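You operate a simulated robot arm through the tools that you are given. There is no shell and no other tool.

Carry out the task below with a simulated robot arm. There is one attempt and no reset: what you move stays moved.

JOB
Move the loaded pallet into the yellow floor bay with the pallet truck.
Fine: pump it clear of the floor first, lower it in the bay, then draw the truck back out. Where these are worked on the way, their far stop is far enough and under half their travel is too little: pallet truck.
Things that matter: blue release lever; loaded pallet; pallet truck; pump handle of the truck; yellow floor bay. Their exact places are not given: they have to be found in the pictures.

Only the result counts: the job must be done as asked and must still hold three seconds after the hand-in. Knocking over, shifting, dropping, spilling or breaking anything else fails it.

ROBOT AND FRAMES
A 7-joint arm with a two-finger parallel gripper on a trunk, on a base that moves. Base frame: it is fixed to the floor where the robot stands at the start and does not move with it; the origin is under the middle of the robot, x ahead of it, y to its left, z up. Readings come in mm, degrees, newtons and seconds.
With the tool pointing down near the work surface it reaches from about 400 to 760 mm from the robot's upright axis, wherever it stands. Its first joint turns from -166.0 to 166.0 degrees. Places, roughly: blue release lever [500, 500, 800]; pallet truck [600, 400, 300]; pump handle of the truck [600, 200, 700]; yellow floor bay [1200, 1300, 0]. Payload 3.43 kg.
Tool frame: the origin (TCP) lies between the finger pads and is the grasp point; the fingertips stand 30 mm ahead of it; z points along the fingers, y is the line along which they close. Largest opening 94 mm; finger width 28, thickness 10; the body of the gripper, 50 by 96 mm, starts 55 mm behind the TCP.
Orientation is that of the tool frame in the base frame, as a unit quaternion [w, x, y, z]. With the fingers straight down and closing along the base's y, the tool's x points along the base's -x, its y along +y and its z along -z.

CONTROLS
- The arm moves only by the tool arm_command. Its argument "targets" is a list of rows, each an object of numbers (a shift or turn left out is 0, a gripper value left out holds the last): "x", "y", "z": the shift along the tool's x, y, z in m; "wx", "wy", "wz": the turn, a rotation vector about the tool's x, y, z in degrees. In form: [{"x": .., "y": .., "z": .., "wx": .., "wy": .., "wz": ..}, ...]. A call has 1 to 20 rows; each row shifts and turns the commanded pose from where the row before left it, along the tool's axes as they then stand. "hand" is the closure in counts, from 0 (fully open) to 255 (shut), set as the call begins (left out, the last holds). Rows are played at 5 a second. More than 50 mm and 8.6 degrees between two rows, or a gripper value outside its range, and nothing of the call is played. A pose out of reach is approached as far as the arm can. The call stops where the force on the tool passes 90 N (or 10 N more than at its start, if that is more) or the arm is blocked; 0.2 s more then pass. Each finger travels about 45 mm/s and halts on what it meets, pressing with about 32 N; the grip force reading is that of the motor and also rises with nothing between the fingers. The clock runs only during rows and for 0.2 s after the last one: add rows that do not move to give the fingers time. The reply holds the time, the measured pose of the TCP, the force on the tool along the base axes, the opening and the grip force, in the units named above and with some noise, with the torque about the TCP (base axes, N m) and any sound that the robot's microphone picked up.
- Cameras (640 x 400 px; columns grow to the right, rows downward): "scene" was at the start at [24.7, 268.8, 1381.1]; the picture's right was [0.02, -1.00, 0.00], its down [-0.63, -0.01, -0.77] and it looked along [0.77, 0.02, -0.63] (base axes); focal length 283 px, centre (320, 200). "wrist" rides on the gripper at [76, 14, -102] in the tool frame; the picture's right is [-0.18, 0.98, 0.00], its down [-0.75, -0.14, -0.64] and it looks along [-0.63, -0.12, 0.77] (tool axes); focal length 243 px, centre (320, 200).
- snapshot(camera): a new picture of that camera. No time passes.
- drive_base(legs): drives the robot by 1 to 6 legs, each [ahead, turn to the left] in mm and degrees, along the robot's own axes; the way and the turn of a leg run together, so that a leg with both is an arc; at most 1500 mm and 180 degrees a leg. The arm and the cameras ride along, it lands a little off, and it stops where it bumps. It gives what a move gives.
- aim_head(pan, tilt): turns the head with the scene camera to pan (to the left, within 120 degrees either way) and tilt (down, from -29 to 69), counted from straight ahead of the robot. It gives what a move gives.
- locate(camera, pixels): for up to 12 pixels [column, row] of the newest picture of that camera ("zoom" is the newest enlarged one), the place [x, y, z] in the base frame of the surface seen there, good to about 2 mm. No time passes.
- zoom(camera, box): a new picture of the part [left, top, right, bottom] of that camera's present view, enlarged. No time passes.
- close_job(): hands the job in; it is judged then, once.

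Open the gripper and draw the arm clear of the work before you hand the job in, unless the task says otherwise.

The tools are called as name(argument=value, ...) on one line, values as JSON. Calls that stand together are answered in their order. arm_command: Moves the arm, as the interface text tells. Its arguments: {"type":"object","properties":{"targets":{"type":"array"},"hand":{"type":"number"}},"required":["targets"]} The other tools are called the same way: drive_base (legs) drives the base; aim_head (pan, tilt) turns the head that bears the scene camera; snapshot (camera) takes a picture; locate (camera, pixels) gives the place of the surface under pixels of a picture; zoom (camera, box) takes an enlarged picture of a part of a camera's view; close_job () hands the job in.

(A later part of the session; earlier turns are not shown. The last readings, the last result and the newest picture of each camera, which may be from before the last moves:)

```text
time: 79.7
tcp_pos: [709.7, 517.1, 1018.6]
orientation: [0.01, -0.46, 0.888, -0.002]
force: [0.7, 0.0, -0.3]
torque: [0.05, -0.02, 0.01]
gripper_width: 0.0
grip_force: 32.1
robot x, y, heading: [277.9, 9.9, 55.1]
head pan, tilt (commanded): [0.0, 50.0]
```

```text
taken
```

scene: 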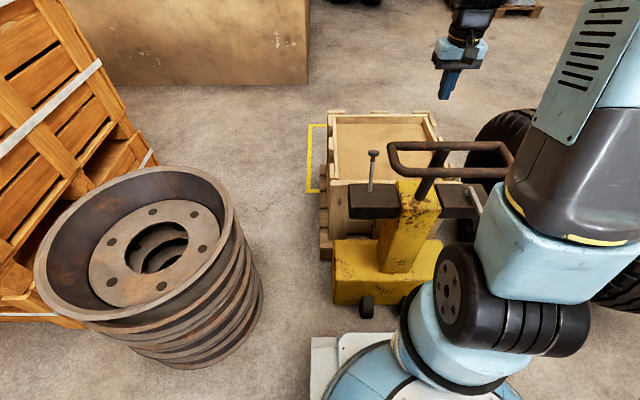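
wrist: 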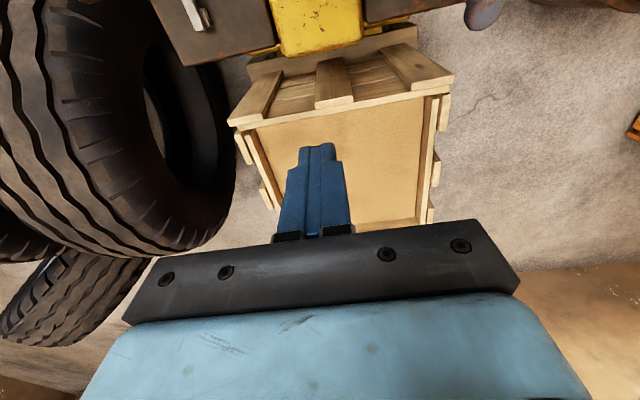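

The truck has advanced 87 mm along 55.7°. I move the arm back over the loop gap centred at (609,390) and lower in.

arm_command(targets=[{"x": 0.0403, "y": 0.0022}, {"x": 0.0403, "y": 0.0022}, {"x": 0.0403, "y": 0.0022}, {"x": 0.0403, "y": 0.0023, "wz": -0.9}, {}], hand=255)

snapshot(camera="wrist")

locate(camera="wrist", pixels=[[320, 30], [250, 40], [400, 20], [250, 170], [390, 160], [320, 110]])

```text
time: 80.9
tcp_pos: [613.3, 389.4, 1018.3]
orientation: [0.01, -0.468, 0.884, -0.002]
force: [-1.1, -0.5, 0.4]
torque: [-0.01, -0.01, -0.01]
gripper_width: 0.0
grip_force: 32.3
robot x, y, heading: [278.1, 9.7, 55.4]
head pan, tilt (commanded): [0.0, 50.0]
```

```text
taken
```

wrist: 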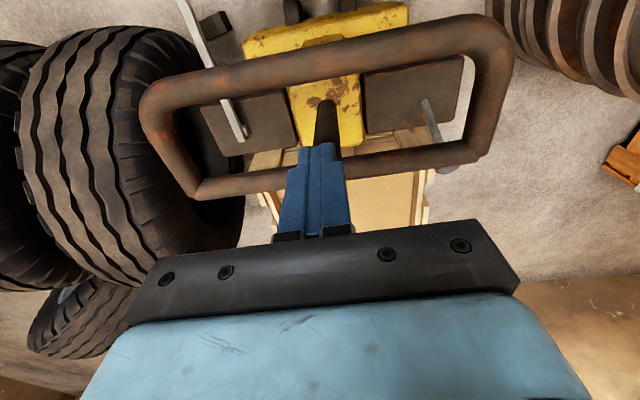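

```text
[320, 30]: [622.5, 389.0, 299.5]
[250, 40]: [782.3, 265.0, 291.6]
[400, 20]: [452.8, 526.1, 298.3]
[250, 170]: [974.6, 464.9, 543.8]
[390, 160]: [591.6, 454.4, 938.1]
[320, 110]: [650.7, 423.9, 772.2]
```

The gap (636–696) is right under the fingers at 668. I lower in, then push forward gently with the arm in a smooth ramp.

arm_command(targets=[{"z": 0.04}, {"z": 0.04}, {"z": 0.024}, {}], hand=255)

arm_command(targets=[{"x": -0.008}, {"x": -0.005}, {"x": -0.004}, {"x": -0.004}, {"x": -0.005}, {"x": -0.006}, {"x": -0.007}, {"x": -0.008}, {"x": -0.009}, {"x": -0.01}, {"x": -0.01}, {"x": -0.01}, {"x": -0.01}, {"x": -0.01}, {"x": -0.01}, {"x": -0.009}, {"x": -0.008}, {"x": -0.006}, {"x": -0.004}, {}], hand=255)

snapshot(camera="scene")

```text
time: 81.9
tcp_pos: [614.1, 389.7, 913.4]
orientation: [0.011, -0.467, 0.884, -0.003]
force: [-0.3, 1.1, -0.2]
torque: [-0.02, 0.0, 0.04]
gripper_width: 0.0
grip_force: 32.2
robot x, y, heading: [276.8, 11.3, 55.4]
head pan, tilt (commanded): [0.0, 50.0]
```

```text
time: 86.1
tcp_pos: [693.1, 508.8, 913.3]
orientation: [0.01, -0.467, 0.884, -0.002]
force: [-0.4, -4.8, -1.4]
torque: [0.05, 0.03, -0.07]
gripper_width: 0.0
grip_force: 31.8
robot x, y, heading: [280.1, 13.4, 55.4]
head pan, tilt (commanded): [0.0, 50.0]
```

```text
taken
```

scene: 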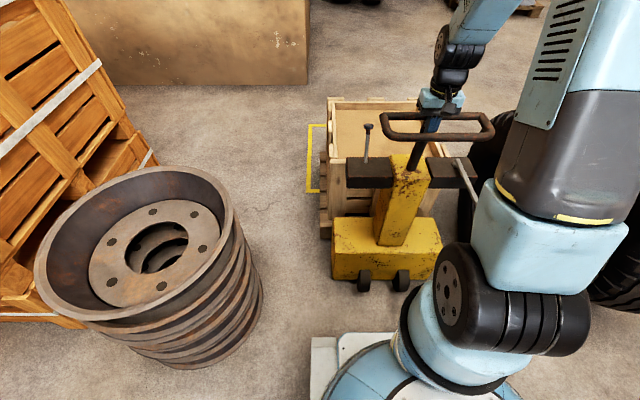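

Force stays small and the truck followed. I push a further ~105 mm.

arm_command(targets=[{"x": -0.004}, {"x": -0.006}, {"x": -0.008}, {"x": -0.01}, {"x": -0.01}, {"x": -0.01}, {"x": -0.01}, {"x": -0.01}, {"x": -0.01}, {"x": -0.009}, {"x": -0.008}, {"x": -0.006}, {"x": -0.004}, {}, {}], hand=255)

snapshot(camera="scene")

snapshot(camera="wrist")

```text
time: 89.3
tcp_pos: [753.1, 595.2, 917.0]
orientation: [0.01, -0.467, 0.884, -0.002]
force: [-0.3, -1.9, 0.9]
torque: [0.05, -0.01, -0.05]
gripper_width: 0.0
grip_force: 32.1
robot x, y, heading: [278.7, 10.7, 55.1]
head pan, tilt (commanded): [0.0, 50.0]
```

```text
taken
```

scene: 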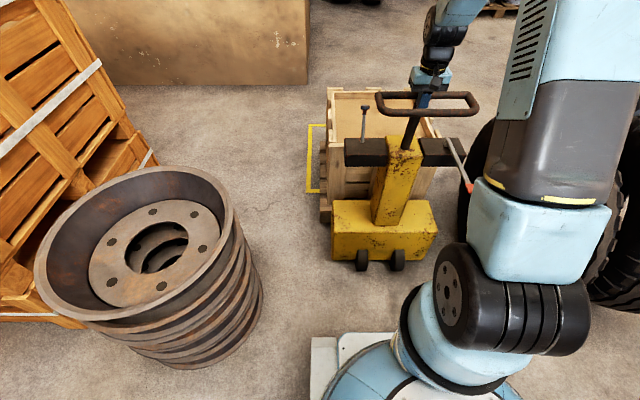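

```text
taken
```

wrist: 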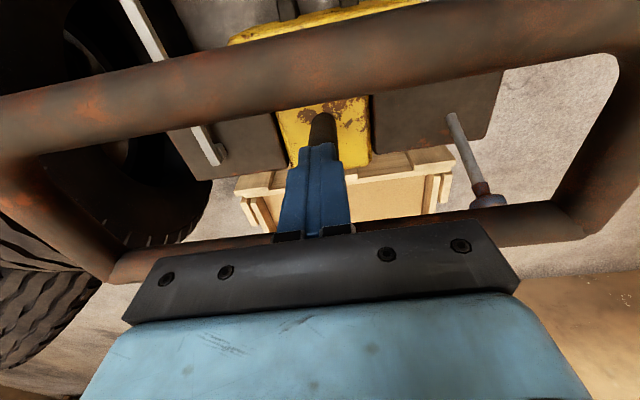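

The truck has now advanced about 340 mm in total. I lift out, drive the base 230 mm forward and re-check the loop.

arm_command(targets=[{"z": -0.03}, {"z": -0.035}, {"z": -0.035}, {}], hand=255)

drive_base(legs=[[230, 0]])

snapshot(camera="scene")

```text
time: 90.3
tcp_pos: [748.4, 594.5, 1017.8]
orientation: [0.01, -0.468, 0.884, -0.002]
force: [0.2, -0.4, 0.0]
torque: [0.03, 0.01, -0.02]
gripper_width: 0.2
grip_force: 31.6
robot x, y, heading: [282.4, 9.7, 55.3]
head pan, tilt (commanded): [0.0, 50.0]
```

```text
time: 92.0
tcp_pos: [878.0, 789.0, 1017.3]
orientation: [0.01, -0.47, 0.883, -0.002]
force: [0.5, 0.6, -0.1]
torque: [-0.02, -0.02, 0.05]
gripper_width: 0.1
grip_force: 32.0
robot x, y, heading: [410.6, 204.0, 55.6]
head pan, tilt (commanded): [0.0, 50.0]
```

```text
taken
```

scene: 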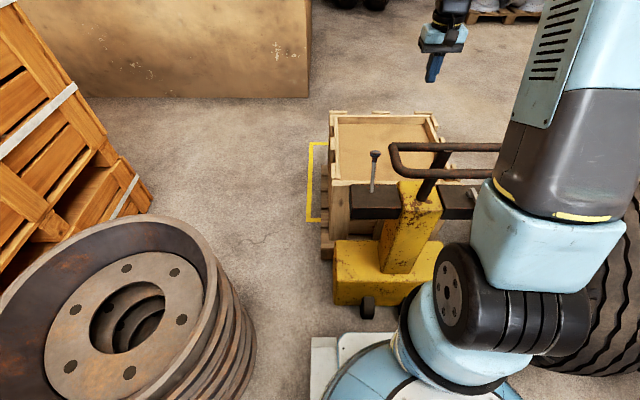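

I locate the loop tubes again from this new position.

locate(camera="scene", pixels=[[410, 172], [440, 174], [470, 173], [410, 148], [430, 147], [470, 146], [375, 155], [340, 130], [368, 310], [323, 225], [312, 160], [440, 330]])

```text
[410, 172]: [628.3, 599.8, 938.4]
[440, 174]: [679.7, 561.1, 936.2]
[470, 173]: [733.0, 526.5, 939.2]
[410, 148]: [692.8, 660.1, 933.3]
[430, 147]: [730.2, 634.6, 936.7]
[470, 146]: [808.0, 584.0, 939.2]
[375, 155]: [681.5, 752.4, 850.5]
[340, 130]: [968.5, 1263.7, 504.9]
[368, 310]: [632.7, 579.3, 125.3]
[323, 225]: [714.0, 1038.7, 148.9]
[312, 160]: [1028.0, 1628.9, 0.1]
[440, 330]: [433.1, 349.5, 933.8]
```

The loop gap is now centred at forward 896, i.e. (739,579). I bring the arm back 252 mm over it and check.

arm_command(targets=[{"x": 0.0419, "y": -0.0003}, {"x": 0.0419, "y": -0.0003}, {"x": 0.0419, "y": -0.0003}, {"x": 0.0419, "y": -0.0003}, {"x": 0.0419, "y": -0.0003}, {"x": 0.0419, "y": -0.0003}, {}], hand=255)

snapshot(camera="wrist")

locate(camera="wrist", pixels=[[320, 55], [320, 62], [250, 70], [240, 180], [390, 160], [400, 45]])

```text
time: 93.6
tcp_pos: [738.5, 580.7, 1013.4]
orientation: [0.01, -0.47, 0.883, -0.002]
force: [-0.2, -0.3, -0.2]
torque: [0.02, -0.02, -0.04]
gripper_width: 0.1
grip_force: 32.0
robot x, y, heading: [409.8, 202.8, 55.9]
head pan, tilt (commanded): [0.0, 50.0]
```

```text
taken
```

wrist: 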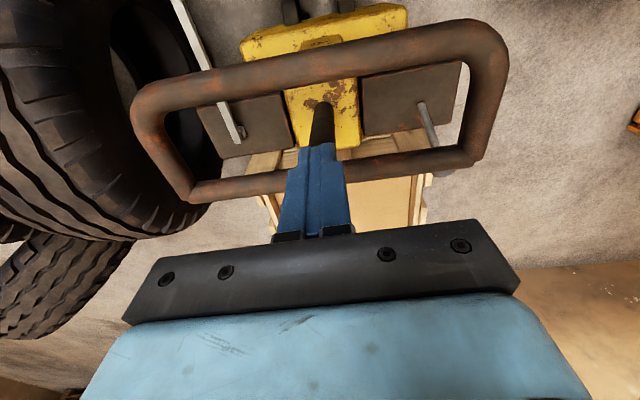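

```text
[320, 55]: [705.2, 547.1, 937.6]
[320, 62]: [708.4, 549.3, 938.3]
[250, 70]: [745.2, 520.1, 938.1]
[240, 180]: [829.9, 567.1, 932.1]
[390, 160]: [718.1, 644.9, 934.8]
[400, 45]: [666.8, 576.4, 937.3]
```

The fingers are over the gap (rear tube 853, front 940, fingers at 897). I lower in and push on in two ramps.

arm_command(targets=[{"z": 0.04}, {"z": 0.04}, {"z": 0.02}, {}], hand=255)

arm_command(targets=[{"x": -0.008}, {"x": -0.005}, {"x": -0.004}, {"x": -0.004}, {"x": -0.005}, {"x": -0.006}, {"x": -0.007}, {"x": -0.008}, {"x": -0.009}, {"x": -0.01}, {"x": -0.01}, {"x": -0.01}, {"x": -0.01}, {"x": -0.01}, {"x": -0.01}, {"x": -0.009}, {"x": -0.008}, {"x": -0.006}, {"x": -0.004}, {}], hand=255)

arm_command(targets=[{"x": -0.004}, {"x": -0.006}, {"x": -0.008}, {"x": -0.01}, {"x": -0.01}, {"x": -0.01}, {"x": -0.01}, {"x": -0.01}, {"x": -0.01}, {"x": -0.009}, {"x": -0.008}, {"x": -0.006}, {"x": -0.004}, {}, {}], hand=255)

snapshot(camera="scene")

```text
time: 94.6
tcp_pos: [740.5, 580.5, 914.3]
orientation: [0.01, -0.468, 0.883, -0.003]
force: [-0.6, -0.4, 0.2]
torque: [0.02, 0.0, 0.02]
gripper_width: 0.0
grip_force: 31.8
robot x, y, heading: [414.5, 204.0, 55.8]
head pan, tilt (commanded): [0.0, 50.0]
```

```text
time: 98.8
tcp_pos: [819.1, 698.9, 915.5]
orientation: [0.009, -0.469, 0.883, -0.003]
force: [-0.5, -2.4, -1.6]
torque: [0.03, 0.01, -0.05]
gripper_width: 0.0
grip_force: 31.7
robot x, y, heading: [408.4, 206.3, 55.9]
head pan, tilt (commanded): [0.0, 50.0]
```

```text
time: 102.0
tcp_pos: [880.0, 785.7, 917.8]
orientation: [0.01, -0.469, 0.883, -0.003]
force: [-0.3, -0.1, 0.4]
torque: [0.0, -0.01, 0.0]
gripper_width: 0.0
grip_force: 32.5
robot x, y, heading: [412.0, 207.1, 55.9]
head pan, tilt (commanded): [0.0, 50.0]
```

```text
taken
```

scene: 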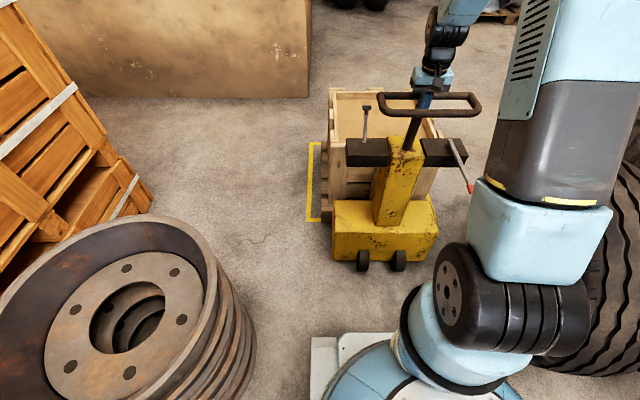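

About 570 mm of travel so far, force still low. I lift out, drive another 200 mm forward, and look.

arm_command(targets=[{"z": -0.03}, {"z": -0.035}, {"z": -0.035}, {}], hand=255)

drive_base(legs=[[200, 0]])

snapshot(camera="scene")

```text
time: 103.0
tcp_pos: [877.7, 787.4, 1020.0]
orientation: [0.01, -0.47, 0.883, -0.003]
force: [0.7, 0.1, -0.7]
torque: [-0.03, -0.01, -0.01]
gripper_width: 0.1
grip_force: 32.4
robot x, y, heading: [410.6, 205.3, 55.9]
head pan, tilt (commanded): [0.0, 50.0]
```

```text
time: 104.7
tcp_pos: [990.5, 956.7, 1018.9]
orientation: [0.009, -0.471, 0.882, -0.002]
force: [0.0, 0.2, -0.4]
torque: [0.02, 0.0, 0.0]
gripper_width: 0.2
grip_force: 31.6
robot x, y, heading: [527.8, 373.3, 56.0]
head pan, tilt (commanded): [0.0, 50.0]
```

```text
taken
```

scene: 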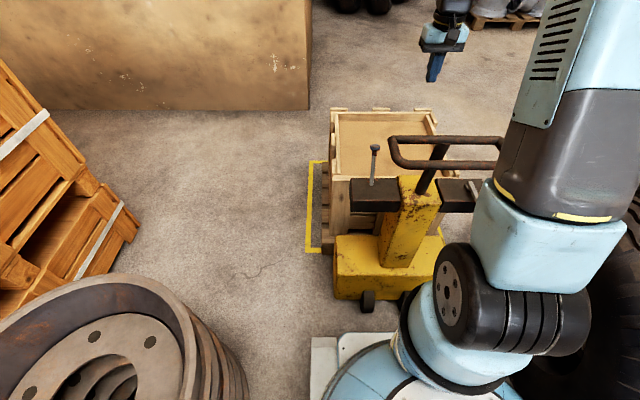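

I locate the loop tubes, pallet, bay line and the tyre close to the arm on the right.

locate(camera="scene", pixels=[[410, 165], [440, 168], [470, 167], [410, 141], [430, 140], [470, 140], [375, 150], [600, 380], [540, 380], [610, 300], [340, 130], [430, 115]])

zoom(camera="scene", box=[290, 90, 460, 320])

```text
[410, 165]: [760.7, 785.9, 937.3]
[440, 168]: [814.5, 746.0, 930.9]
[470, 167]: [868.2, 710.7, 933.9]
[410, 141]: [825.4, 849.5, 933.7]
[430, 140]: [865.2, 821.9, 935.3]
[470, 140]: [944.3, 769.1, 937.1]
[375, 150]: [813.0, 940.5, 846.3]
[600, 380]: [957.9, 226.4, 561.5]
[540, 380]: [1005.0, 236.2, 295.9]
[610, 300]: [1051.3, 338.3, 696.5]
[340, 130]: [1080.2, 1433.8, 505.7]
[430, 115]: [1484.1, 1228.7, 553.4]
```

```text
1.74 times, centred on (375, 205) of scene
```

zoom: 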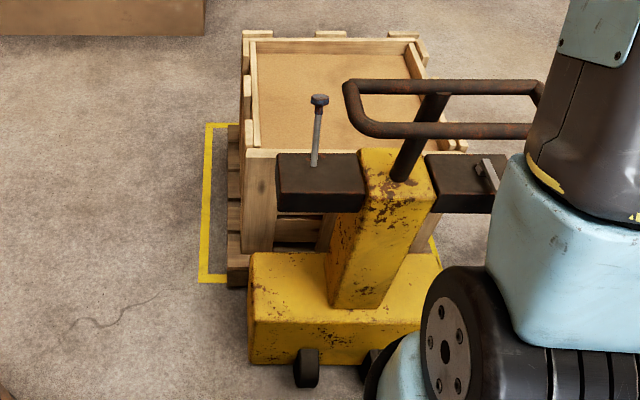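

The loop gap is now centred at forward 1127, i.e. (870,770); the tyre is ~190 mm off the base's side. I bring the arm back over it.

arm_command(targets=[{"x": 0.0445, "y": -0.0008}, {"x": 0.0445, "y": -0.0008}, {"x": 0.0445, "y": -0.0008}, {"x": 0.0445, "y": -0.0008}, {"x": 0.0446, "y": -0.0007, "wz": 0.5}, {}], hand=255)

snapshot(camera="wrist")

locate(camera="wrist", pixels=[[320, 55], [320, 62], [250, 70], [240, 180], [390, 160], [400, 45]])

```text
time: 106.0
tcp_pos: [872.2, 769.9, 1018.5]
orientation: [0.009, -0.466, 0.885, -0.003]
force: [-0.2, -1.0, 0.5]
torque: [0.02, -0.01, 0.01]
gripper_width: 0.0
grip_force: 32.3
robot x, y, heading: [531.3, 372.7, 56.3]
head pan, tilt (commanded): [0.0, 50.0]
```

```text
taken
```

wrist: 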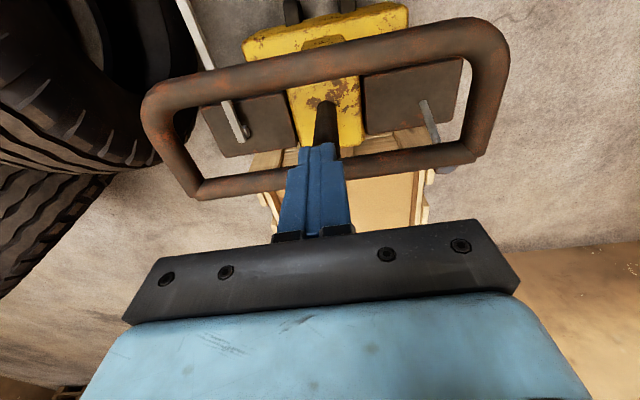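

```text
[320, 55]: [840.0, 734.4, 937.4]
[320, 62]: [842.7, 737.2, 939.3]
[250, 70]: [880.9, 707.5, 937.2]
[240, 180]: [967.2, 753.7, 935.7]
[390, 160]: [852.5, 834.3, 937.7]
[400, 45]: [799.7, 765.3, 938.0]
```

Alignment is good (rear 1085, front 1170, fingers 1128). I lower in and push gently, slowing toward the expected far stop.

arm_command(targets=[{"z": 0.04}, {"z": 0.04}, {"z": 0.024}, {}], hand=255)

arm_command(targets=[{"x": -0.008}, {"x": -0.005}, {"x": -0.004}, {"x": -0.004}, {"x": -0.005}, {"x": -0.006}, {"x": -0.007}, {"x": -0.008}, {"x": -0.008}, {"x": -0.008}, {"x": -0.008}, {"x": -0.008}, {"x": -0.008}, {"x": -0.006}, {"x": -0.005}, {"x": -0.004}, {"x": -0.003}, {}], hand=255)

snapshot(camera="scene")

zoom(camera="scene", box=[290, 90, 460, 320])

```text
time: 107.0
tcp_pos: [871.8, 769.1, 911.9]
orientation: [0.01, -0.467, 0.884, -0.003]
force: [0.4, 0.0, 0.1]
torque: [-0.03, 0.02, 0.02]
gripper_width: 0.0
grip_force: 32.0
robot x, y, heading: [524.6, 368.2, 55.8]
head pan, tilt (commanded): [0.0, 50.0]
```

```text
time: 110.8
tcp_pos: [928.6, 853.8, 914.3]
orientation: [0.008, -0.467, 0.884, -0.003]
force: [-20.9, -35.1, -4.7]
torque: [0.53, -0.23, -0.34]
gripper_width: 0.0
grip_force: 32.4
robot x, y, heading: [523.6, 373.2, 56.0]
head pan, tilt (commanded): [0.0, 50.0]
```

```text
taken
```

scene: 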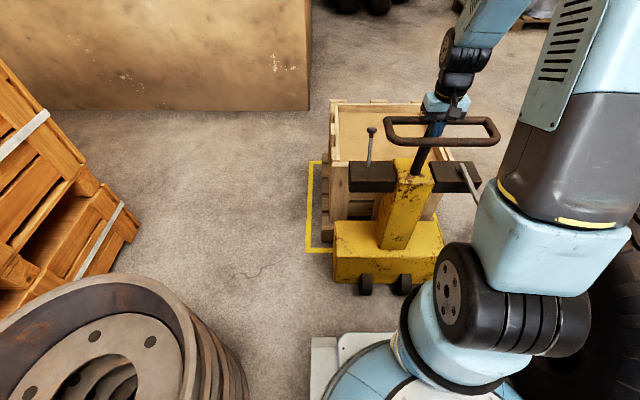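

```text
1.74 times, centred on (375, 205) of scene
```

zoom: 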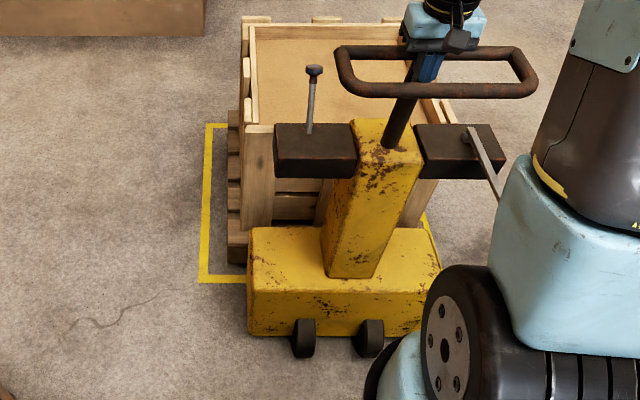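

A steady 41 N back-force now appears and the pallet looks inside the yellow lines. I push a few mm more to see if this is the far stop.

arm_command(targets=[{"x": -0.003}, {"x": -0.003}, {}, {}], hand=255)

snapshot(camera="scene")

locate(camera="scene", pixels=[[372, 132], [440, 145], [470, 144], [400, 118], [470, 118], [326, 238], [322, 190], [308, 250], [310, 165], [330, 103], [366, 290], [345, 130]])

```text
time: 111.8
tcp_pos: [927.8, 853.5, 914.1]
orientation: [0.004, -0.467, 0.884, -0.004]
force: [-51.2, -73.1, 1.2]
torque: [1.14, -0.83, -0.65]
gripper_width: 0.1
grip_force: 32.0
robot x, y, heading: [526.5, 375.3, 56.1]
head pan, tilt (commanded): [0.0, 50.0]
```

```text
taken
```

scene: 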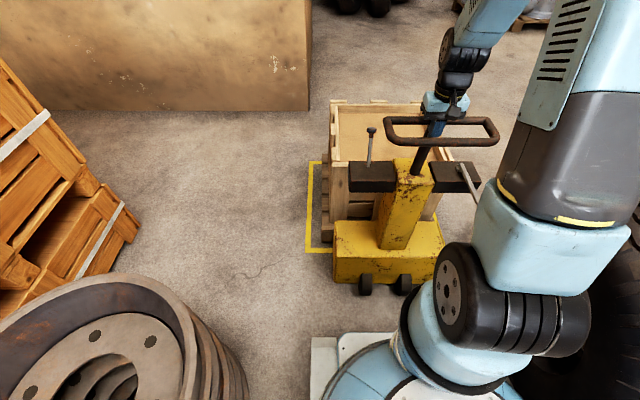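

```text
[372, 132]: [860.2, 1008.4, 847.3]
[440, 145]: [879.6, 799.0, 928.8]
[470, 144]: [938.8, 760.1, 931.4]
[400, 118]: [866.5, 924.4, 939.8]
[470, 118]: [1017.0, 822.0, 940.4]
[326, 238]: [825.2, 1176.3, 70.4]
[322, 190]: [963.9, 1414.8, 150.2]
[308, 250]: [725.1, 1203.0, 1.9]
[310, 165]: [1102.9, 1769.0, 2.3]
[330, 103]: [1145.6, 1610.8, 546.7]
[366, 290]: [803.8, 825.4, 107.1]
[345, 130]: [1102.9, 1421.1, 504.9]
```

The TCP did not move while the force rose to 89 N: this is the truck's far stop, with the pallet's rear-left corner at forward 1437, inside the bay's line at ~1402. I ease back and lift the hook out of the loop.

arm_command(targets=[{"x": 0.006}, {"x": 0.006}, {"x": 0.004}, {}, {"z": -0.035}, {"z": -0.035}, {"z": -0.035}, {"z": -0.02}, {}], hand=255)

snapshot(camera="scene")

zoom(camera="scene", box=[300, 90, 460, 260])

locate(camera="scene", pixels=[[372, 132], [371, 145], [369, 165], [326, 238], [322, 190], [308, 250], [313, 248], [325, 250], [322, 248], [329, 215], [320, 165], [345, 130]])

```text
time: 113.8
tcp_pos: [923.4, 847.1, 1040.1]
orientation: [0.009, -0.467, 0.884, -0.003]
force: [0.1, 0.2, 0.3]
torque: [0.02, -0.03, 0.0]
gripper_width: 0.1
grip_force: 32.2
robot x, y, heading: [526.8, 370.7, 55.9]
head pan, tilt (commanded): [0.0, 50.0]
```

```text
taken
```

scene: 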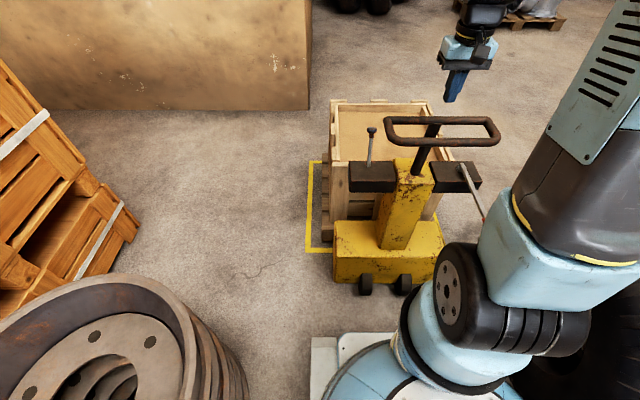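

```text
2.35 times, centred on (380, 175) of scene
```

zoom: 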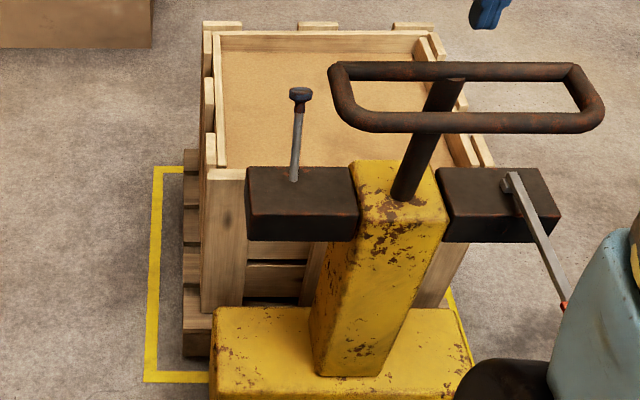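

```text
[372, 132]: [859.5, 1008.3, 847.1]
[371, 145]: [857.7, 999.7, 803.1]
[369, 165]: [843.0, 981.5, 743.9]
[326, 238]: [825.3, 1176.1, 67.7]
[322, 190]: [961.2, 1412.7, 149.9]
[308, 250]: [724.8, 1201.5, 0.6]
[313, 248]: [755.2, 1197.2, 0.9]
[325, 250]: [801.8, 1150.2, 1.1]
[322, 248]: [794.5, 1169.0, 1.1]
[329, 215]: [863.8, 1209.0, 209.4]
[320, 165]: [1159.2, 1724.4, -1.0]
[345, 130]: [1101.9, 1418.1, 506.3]
```

The pallet's rear edge is at forward ≈1437, inside the bay line's inner edge (~1417), so the truck can be lowered here. Next is the release lever, knob at (860,1008,847), leaning forward; I drive 90 mm closer so it is well within reach.

drive_base(legs=[[90, 0]])

snapshot(camera="scene")

zoom(camera="scene", box=[320, 120, 440, 240])

```text
time: 115.0
tcp_pos: [973.9, 923.6, 1039.3]
orientation: [0.01, -0.467, 0.884, -0.003]
force: [-0.1, -0.1, 1.2]
torque: [0.01, -0.03, -0.02]
gripper_width: 0.1
grip_force: 32.2
robot x, y, heading: [576.0, 447.2, 56.1]
head pan, tilt (commanded): [0.0, 50.0]
```

```text
taken
```

scene: 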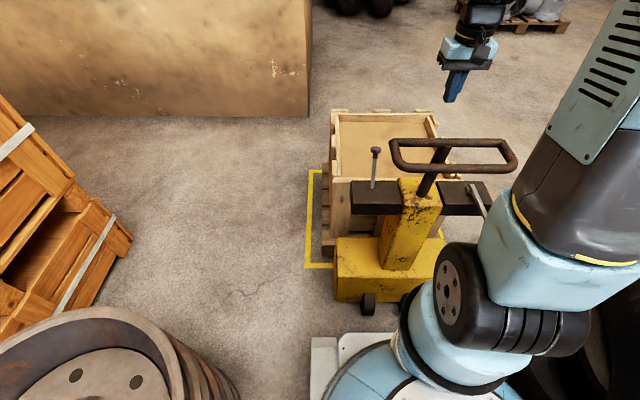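

```text
3.33 times, centred on (380, 180) of scene
```

zoom: 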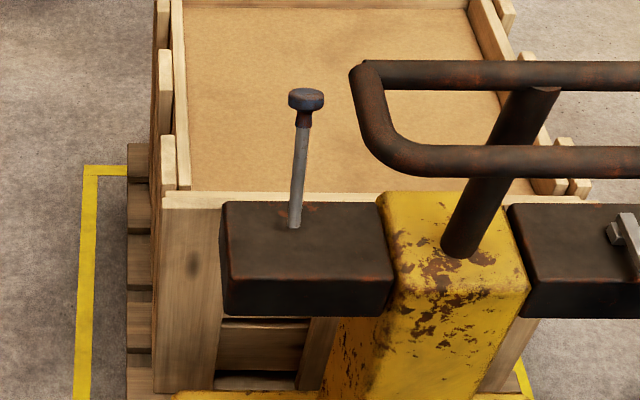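

I locate the lever's knob, collar, shaft and the nearby loop end in this zoom.

locate(camera="zoom", pixels=[[306, 93], [306, 104], [303, 118], [300, 150], [297, 190], [294, 222], [292, 100], [322, 100], [355, 90], [410, 165], [230, 210], [385, 265]])

```text
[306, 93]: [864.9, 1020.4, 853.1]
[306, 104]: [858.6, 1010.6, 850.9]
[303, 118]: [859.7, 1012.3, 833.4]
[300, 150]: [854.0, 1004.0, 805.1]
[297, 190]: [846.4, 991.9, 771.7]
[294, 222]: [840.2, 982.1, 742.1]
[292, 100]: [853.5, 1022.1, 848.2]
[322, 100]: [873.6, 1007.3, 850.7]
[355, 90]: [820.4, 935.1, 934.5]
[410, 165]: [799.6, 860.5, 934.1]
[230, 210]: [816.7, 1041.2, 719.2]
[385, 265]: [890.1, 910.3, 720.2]
```

The lever leans ~21° forward; its shaft centre at z≈812 is near (858,1010). I plan to come from the upper left with the fingers closing fore-and-aft on the shaft: first move left over it and turn the tool 90°.

arm_command(targets=[{"x": -0.0014, "y": 0.0445}, {"x": -0.0014, "y": 0.0445}, {"x": -0.0014, "y": 0.0445}, {"x": -0.0014, "y": 0.0445}, {"x": -0.0012, "y": 0.0442}, {"wz": 8.2}, {"wz": 8.2}, {"wz": 8.2}, {"wz": 8.2}, {"wz": 8.2}, {"wz": 8.2}, {"wz": 8.2}, {"wz": 8.2}, {"wz": 8.2}, {"wz": 8.2}, {"wz": 8.0}, {}], hand=255)

```text
time: 118.6
tcp_pos: [792.3, 1054.7, 1035.5]
orientation: [0.008, 0.296, 0.955, 0.005]
force: [-0.3, 0.1, 0.4]
torque: [-0.01, 0.01, -0.01]
gripper_width: 0.0
grip_force: 31.8
robot x, y, heading: [577.9, 452.1, 56.3]
head pan, tilt (commanded): [0.0, 50.0]
```

Yaw is as planned (−34°). Now I tilt the tool 45° so it points down-right at the lever, and look.

arm_command(targets=[{"wy": -7.5}, {"wy": -7.5}, {"wy": -7.5}, {"wy": -7.5}, {"wy": -7.5}, {"wy": -7.5}, {}], hand=255)

snapshot(camera="wrist")

snapshot(camera="scene")

```text
time: 120.2
tcp_pos: [792.3, 1053.4, 1036.8]
orientation: [0.373, 0.274, 0.88, -0.107]
force: [-0.2, -0.7, -0.4]
torque: [0.0, 0.0, 0.02]
gripper_width: 0.1
grip_force: 32.6
robot x, y, heading: [580.3, 447.7, 56.0]
head pan, tilt (commanded): [0.0, 50.0]
```

```text
taken
```

wrist: 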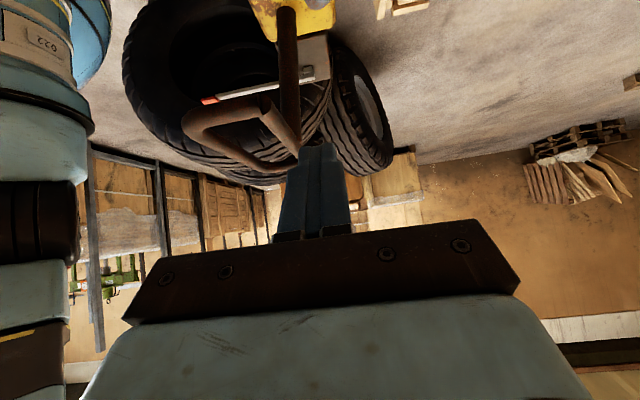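

```text
taken
```

scene: 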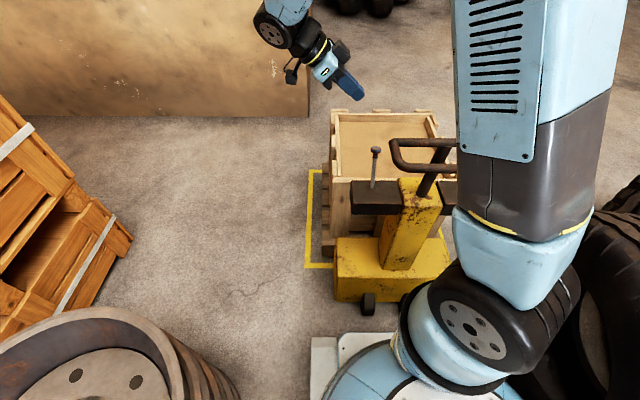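

The tool now points down-right at 45° with its closing line along the truck axis. I open the fingers and lower straight down 148 mm to the pre-grasp point up-left of the lever.

arm_command(targets=[{"x": 0.02645, "y": -0.0006, "z": 0.02587}, {"x": 0.02645, "y": -0.0006, "z": 0.02587}, {"x": 0.02645, "y": -0.0006, "z": 0.02587}, {"x": 0.02645, "y": -0.0006, "z": 0.02587}, {}, {}], hand=0)

snapshot(camera="wrist")

snapshot(camera="scene")

```text
time: 121.6
tcp_pos: [795.0, 1052.8, 887.5]
orientation: [0.373, 0.275, 0.879, -0.108]
force: [-0.4, 0.4, 0.2]
torque: [-0.02, -0.01, 0.03]
gripper_width: 94.2
grip_force: 0.2
robot x, y, heading: [577.6, 445.7, 56.0]
head pan, tilt (commanded): [0.0, 50.0]
```

```text
taken
```

wrist: 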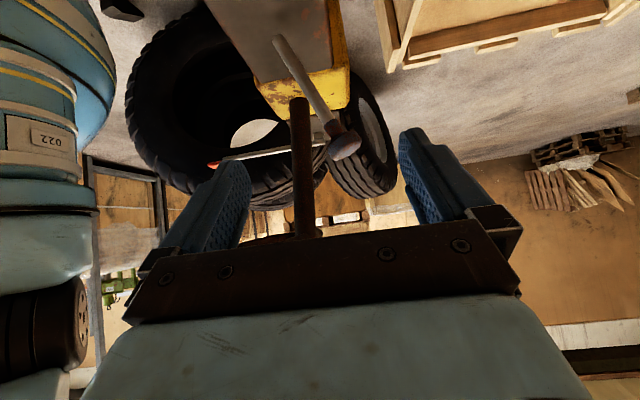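

```text
taken
```

scene: 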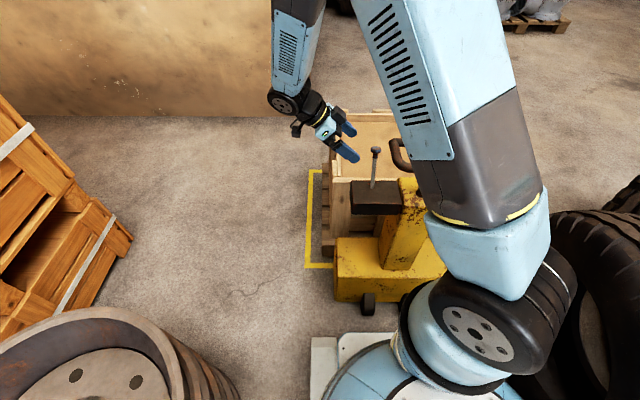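

The lever's knob at (345,145) and shaft lie between the fingers. I locate them from the wrist camera to refine the approach.

locate(camera="wrist", pixels=[[345, 145], [330, 122], [318, 100], [305, 80], [290, 58], [278, 40], [358, 140], [335, 155]])

```text
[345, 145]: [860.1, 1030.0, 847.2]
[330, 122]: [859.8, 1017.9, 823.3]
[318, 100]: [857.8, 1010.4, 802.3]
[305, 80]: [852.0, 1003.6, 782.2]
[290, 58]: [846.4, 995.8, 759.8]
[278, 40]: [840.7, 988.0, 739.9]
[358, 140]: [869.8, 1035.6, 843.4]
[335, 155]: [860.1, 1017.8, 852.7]
```

The shaft is centred between the fingers; the target is 109 mm ahead along the tool axis. I advance onto the shaft.

arm_command(targets=[{"x": -0.0002, "y": 0.0004, "z": 0.036}, {"x": -0.0002, "y": 0.0004, "z": 0.036}, {"x": -0.0002, "y": 0.0005, "z": 0.0365}, {}], hand=0)

snapshot(camera="wrist")

zoom(camera="scene", box=[300, 100, 440, 240])

```text
time: 122.6
tcp_pos: [860.6, 1009.6, 813.5]
orientation: [0.374, 0.274, 0.88, -0.107]
force: [-0.4, -0.6, 1.0]
torque: [-0.01, 0.0, -0.02]
gripper_width: 94.1
grip_force: 0.1
robot x, y, heading: [575.6, 448.1, 56.2]
head pan, tilt (commanded): [0.0, 50.0]
```

```text
taken
```

wrist: 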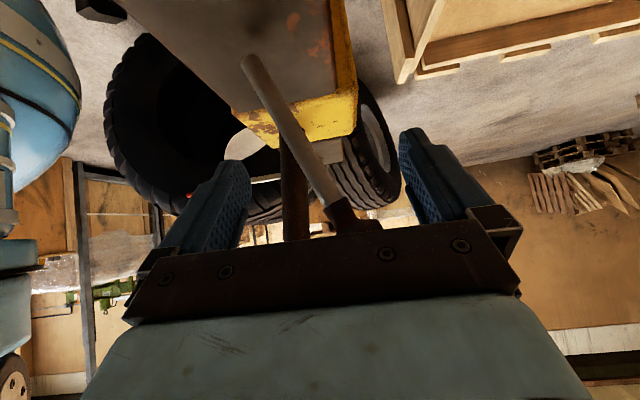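

```text
2.86 times, centred on (370, 170) of scene
```

zoom: 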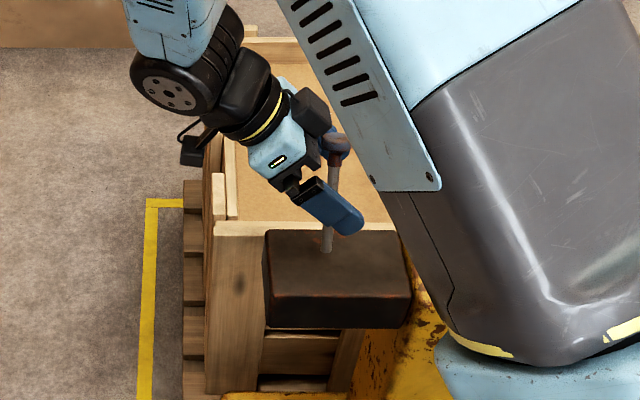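

The shaft lies between the open fingers with the knob just above. I close onto the shaft.

arm_command(targets=[{}, {}, {}, {}, {}, {}, {}], hand=255)

snapshot(camera="wrist")

snapshot(camera="scene")

locate(camera="scene", pixels=[[345, 130], [350, 140], [340, 125], [360, 145]])

```text
time: 124.2
tcp_pos: [859.5, 1009.0, 814.0]
orientation: [0.373, 0.275, 0.879, -0.109]
force: [-26.3, -20.3, -3.9]
torque: [-2.27, 1.13, -0.38]
gripper_width: 31.9
grip_force: 32.0
robot x, y, heading: [577.0, 448.3, 56.0]
head pan, tilt (commanded): [0.0, 50.0]
```

```text
taken
```

wrist: 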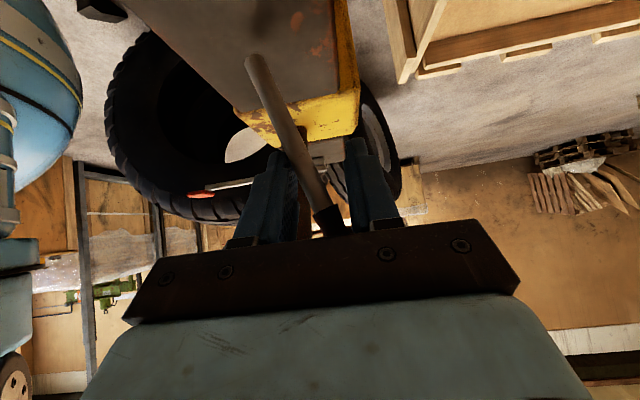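

```text
taken
```

scene: 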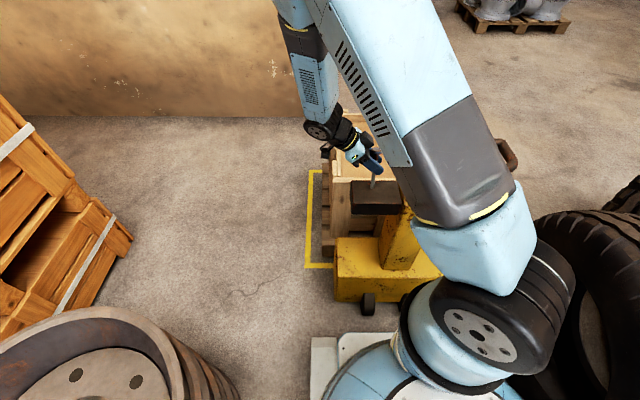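

```text
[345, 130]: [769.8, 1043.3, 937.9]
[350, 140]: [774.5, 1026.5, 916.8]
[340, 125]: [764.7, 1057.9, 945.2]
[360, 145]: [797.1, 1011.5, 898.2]
```

The force shows the lever resists being pushed forward (it rests on its forward stop), so it must be pulled back. I loosen the fingers to about 45 mm so the front finger can hook it, and pull back gently.

arm_command(targets=[{}, {}, {}, {"y": -0.006}, {"y": -0.006}, {"y": -0.005}, {"y": -0.005}, {}], hand=133)

snapshot(camera="wrist")

```text
time: 126.0
tcp_pos: [846.8, 992.6, 812.3]
orientation: [0.373, 0.275, 0.879, -0.109]
force: [0.3, 1.4, 0.1]
torque: [-0.02, 0.01, -0.02]
gripper_width: 45.0
grip_force: 0.8
robot x, y, heading: [579.4, 449.9, 56.1]
head pan, tilt (commanded): [0.0, 50.0]
```

```text
taken
```

wrist: 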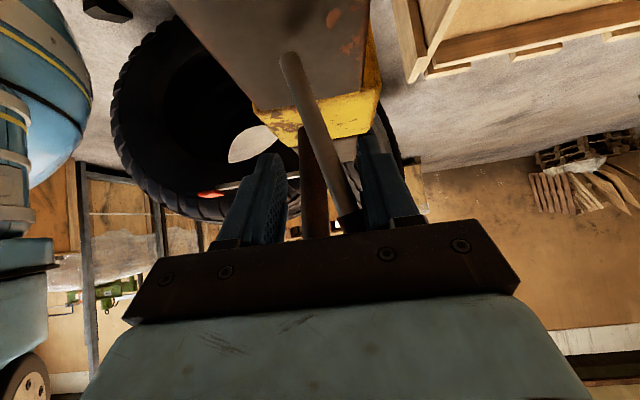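

The front finger is now against the shaft. I continue pulling back in small steps and watch the force.

arm_command(targets=[{"y": -0.006}, {"y": -0.006}, {"y": -0.006}, {"y": -0.006}, {}], hand=133)

snapshot(camera="wrist")

snapshot(camera="scene")

locate(camera="scene", pixels=[[338, 130], [400, 125], [360, 118], [430, 120], [345, 170]])

```text
time: 127.2
tcp_pos: [831.6, 975.1, 810.9]
orientation: [0.373, 0.275, 0.88, -0.107]
force: [0.1, 0.6, -0.8]
torque: [0.0, 0.0, -0.02]
gripper_width: 44.8
grip_force: 0.1
robot x, y, heading: [578.0, 443.4, 55.9]
head pan, tilt (commanded): [0.0, 50.0]
```

```text
taken
```

wrist: 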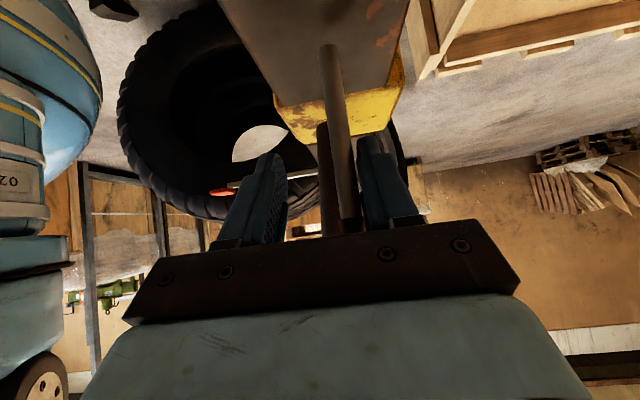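

```text
taken
```

scene: 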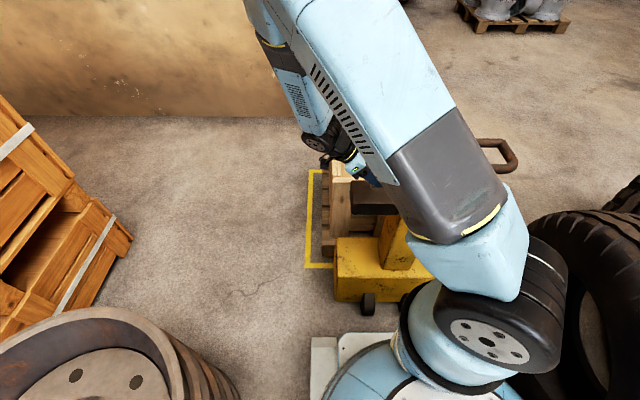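

```text
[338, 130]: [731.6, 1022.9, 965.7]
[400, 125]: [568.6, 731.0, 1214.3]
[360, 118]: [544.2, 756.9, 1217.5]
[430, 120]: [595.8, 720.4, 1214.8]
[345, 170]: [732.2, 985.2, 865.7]
```

The lever follows with almost no force. I check the pallet deck height (it was ≈150 lifted) and keep pulling.

locate(camera="scene", pixels=[[325, 200], [326, 215], [325, 225], [340, 230], [328, 240]])

arm_command(targets=[{"y": -0.006}, {"y": -0.006}, {"y": -0.006}, {"y": -0.006}, {}], hand=133)

snapshot(camera="wrist")

snapshot(camera="scene")

locate(camera="scene", pixels=[[325, 200], [326, 215], [325, 225], [340, 230], [328, 240]])

```text
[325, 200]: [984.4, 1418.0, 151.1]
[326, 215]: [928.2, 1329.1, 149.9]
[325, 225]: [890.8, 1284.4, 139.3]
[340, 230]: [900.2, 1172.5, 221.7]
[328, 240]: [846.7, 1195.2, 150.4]
```

```text
time: 128.4
tcp_pos: [817.8, 954.0, 811.0]
orientation: [0.374, 0.275, 0.879, -0.108]
force: [5.3, 4.5, 4.8]
torque: [0.24, -0.2, 0.06]
gripper_width: 48.4
grip_force: 3.2
robot x, y, heading: [577.2, 449.6, 56.1]
head pan, tilt (commanded): [0.0, 50.0]
```

```text
taken
```

wrist: 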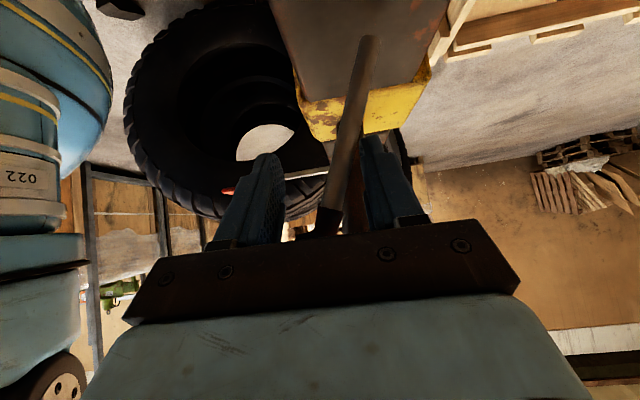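

```text
taken
```

scene: 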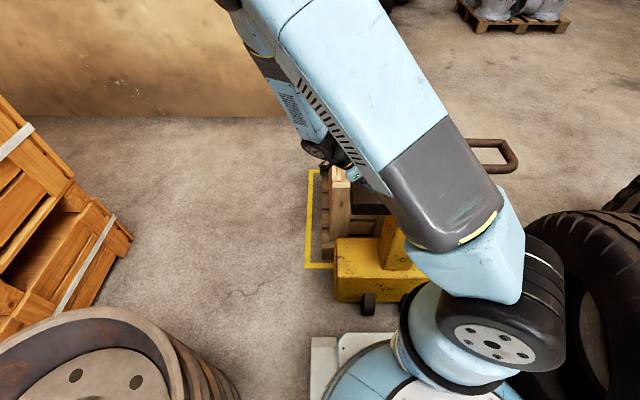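

```text
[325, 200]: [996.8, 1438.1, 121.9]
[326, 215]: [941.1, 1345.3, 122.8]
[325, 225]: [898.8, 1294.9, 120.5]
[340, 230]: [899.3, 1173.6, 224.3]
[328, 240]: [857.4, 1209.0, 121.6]
```

The deck has dropped from 150 to 122, so the load is coming down. I pull a few mm more and hold the lever until it settles.

arm_command(targets=[{"y": -0.004}, {}, {}, {}, {}, {}, {}, {}, {}, {}], hand=133)

snapshot(camera="scene")

locate(camera="scene", pixels=[[325, 200], [326, 215], [325, 225], [340, 230], [328, 240]])

```text
time: 130.6
tcp_pos: [815.4, 950.9, 810.9]
orientation: [0.373, 0.274, 0.88, -0.107]
force: [-0.1, -0.6, 0.2]
torque: [-0.04, 0.0, -0.01]
gripper_width: 44.7
grip_force: 0.1
robot x, y, heading: [578.4, 446.8, 56.0]
head pan, tilt (commanded): [0.0, 50.0]
```

```text
taken
```

scene: 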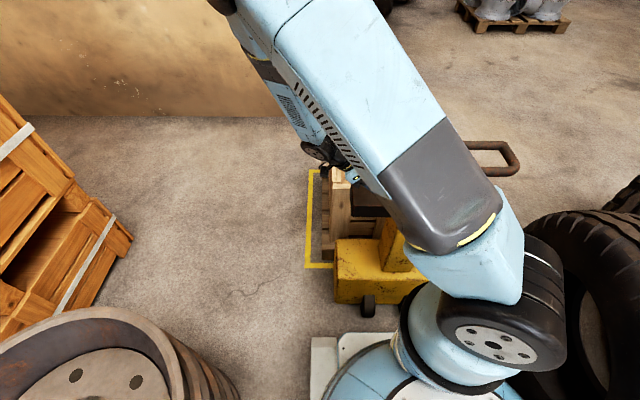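

```text
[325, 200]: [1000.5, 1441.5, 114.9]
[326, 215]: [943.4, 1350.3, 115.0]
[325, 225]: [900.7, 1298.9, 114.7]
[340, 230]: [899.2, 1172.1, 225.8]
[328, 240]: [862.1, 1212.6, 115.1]
```

The deck is back at 115: the pallet stands on the floor in the bay. I open the fingers, withdraw up-left from the lever, and check.

arm_command(targets=[{}, {}, {"z": -0.03}, {"z": -0.04}, {"z": -0.04}, {"z": -0.04}, {}], hand=0)

snapshot(camera="wrist")

snapshot(camera="scene")

```text
time: 132.2
tcp_pos: [727.8, 1013.0, 915.1]
orientation: [0.374, 0.274, 0.88, -0.107]
force: [0.2, 0.1, 0.4]
torque: [0.02, -0.02, 0.0]
gripper_width: 94.2
grip_force: 0.1
robot x, y, heading: [579.7, 449.1, 56.1]
head pan, tilt (commanded): [0.0, 50.0]
```

```text
taken
```

wrist: 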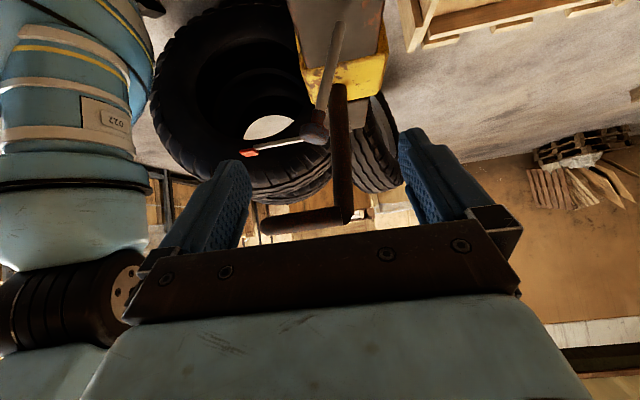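

```text
taken
```

scene: 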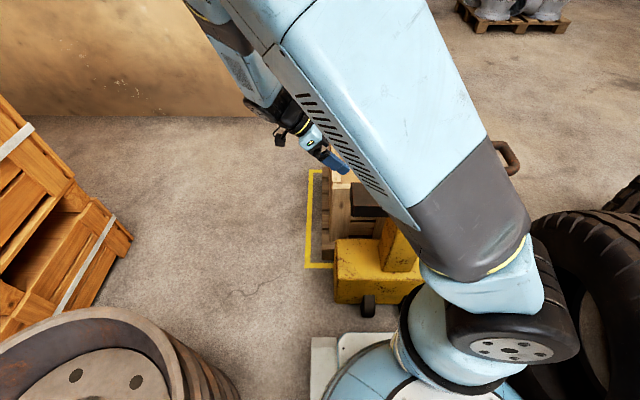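

The lever stays pulled back and the arm is clear. I raise the tool, bring it back to vertical and turn it in line with the truck again, fingers closed.

arm_command(targets=[{"x": -0.031, "y": 0.0007, "z": -0.0303}, {"x": -0.031, "y": 0.0007, "z": -0.0303}, {"x": -0.031, "y": 0.0007, "z": -0.0303}, {"wy": 7.5}, {"wy": 7.5}, {"wy": 7.5}, {"wy": 7.5}, {"wy": 7.5}, {"wy": 7.5}, {"wz": -8.2}, {"wz": -8.2}, {"wz": -8.2}, {"wz": -8.2}, {"wz": -8.2}, {"wz": -8.2}, {"wz": -8.2}, {"wz": -8.2}, {"wz": -8.2}, {"wz": -8.2}, {"wz": -8.0}], hand=255)

snapshot(camera="scene")

zoom(camera="scene", box=[290, 100, 460, 320])

locate(camera="scene", pixels=[[345, 130], [360, 150], [420, 130], [325, 200], [326, 215], [328, 240], [325, 255], [410, 165], [440, 168], [470, 168], [430, 142], [480, 141]])

```text
time: 136.4
tcp_pos: [728.1, 1009.6, 1044.7]
orientation: [0.01, -0.467, 0.884, -0.003]
force: [0.5, 0.1, 0.0]
torque: [0.03, 0.03, -0.01]
gripper_width: 0.1
grip_force: 32.0
robot x, y, heading: [578.6, 448.2, 56.0]
head pan, tilt (commanded): [0.0, 50.0]
```

```text
taken
```

scene: 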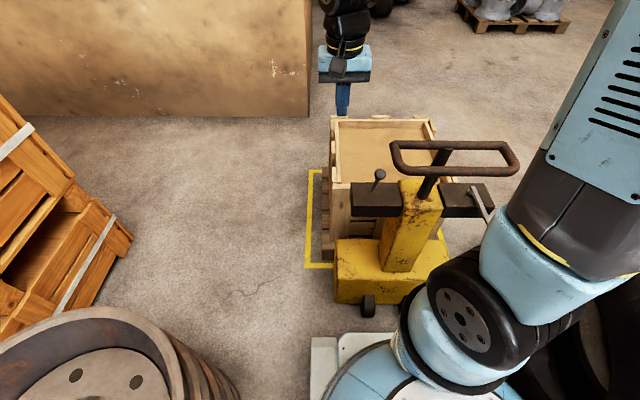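

```text
1.82 times, centred on (375, 210) of scene
```

zoom: 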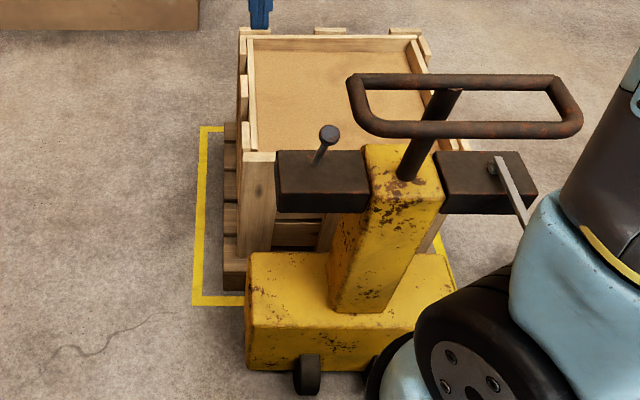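

```text
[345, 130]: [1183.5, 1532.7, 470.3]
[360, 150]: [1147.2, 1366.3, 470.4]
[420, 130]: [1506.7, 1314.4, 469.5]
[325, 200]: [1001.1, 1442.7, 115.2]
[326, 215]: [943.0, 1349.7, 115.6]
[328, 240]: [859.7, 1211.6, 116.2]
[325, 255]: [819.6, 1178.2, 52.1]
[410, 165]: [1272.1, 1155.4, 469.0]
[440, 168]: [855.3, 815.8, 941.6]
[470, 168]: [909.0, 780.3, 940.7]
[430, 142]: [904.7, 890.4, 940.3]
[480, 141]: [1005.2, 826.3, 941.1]
```

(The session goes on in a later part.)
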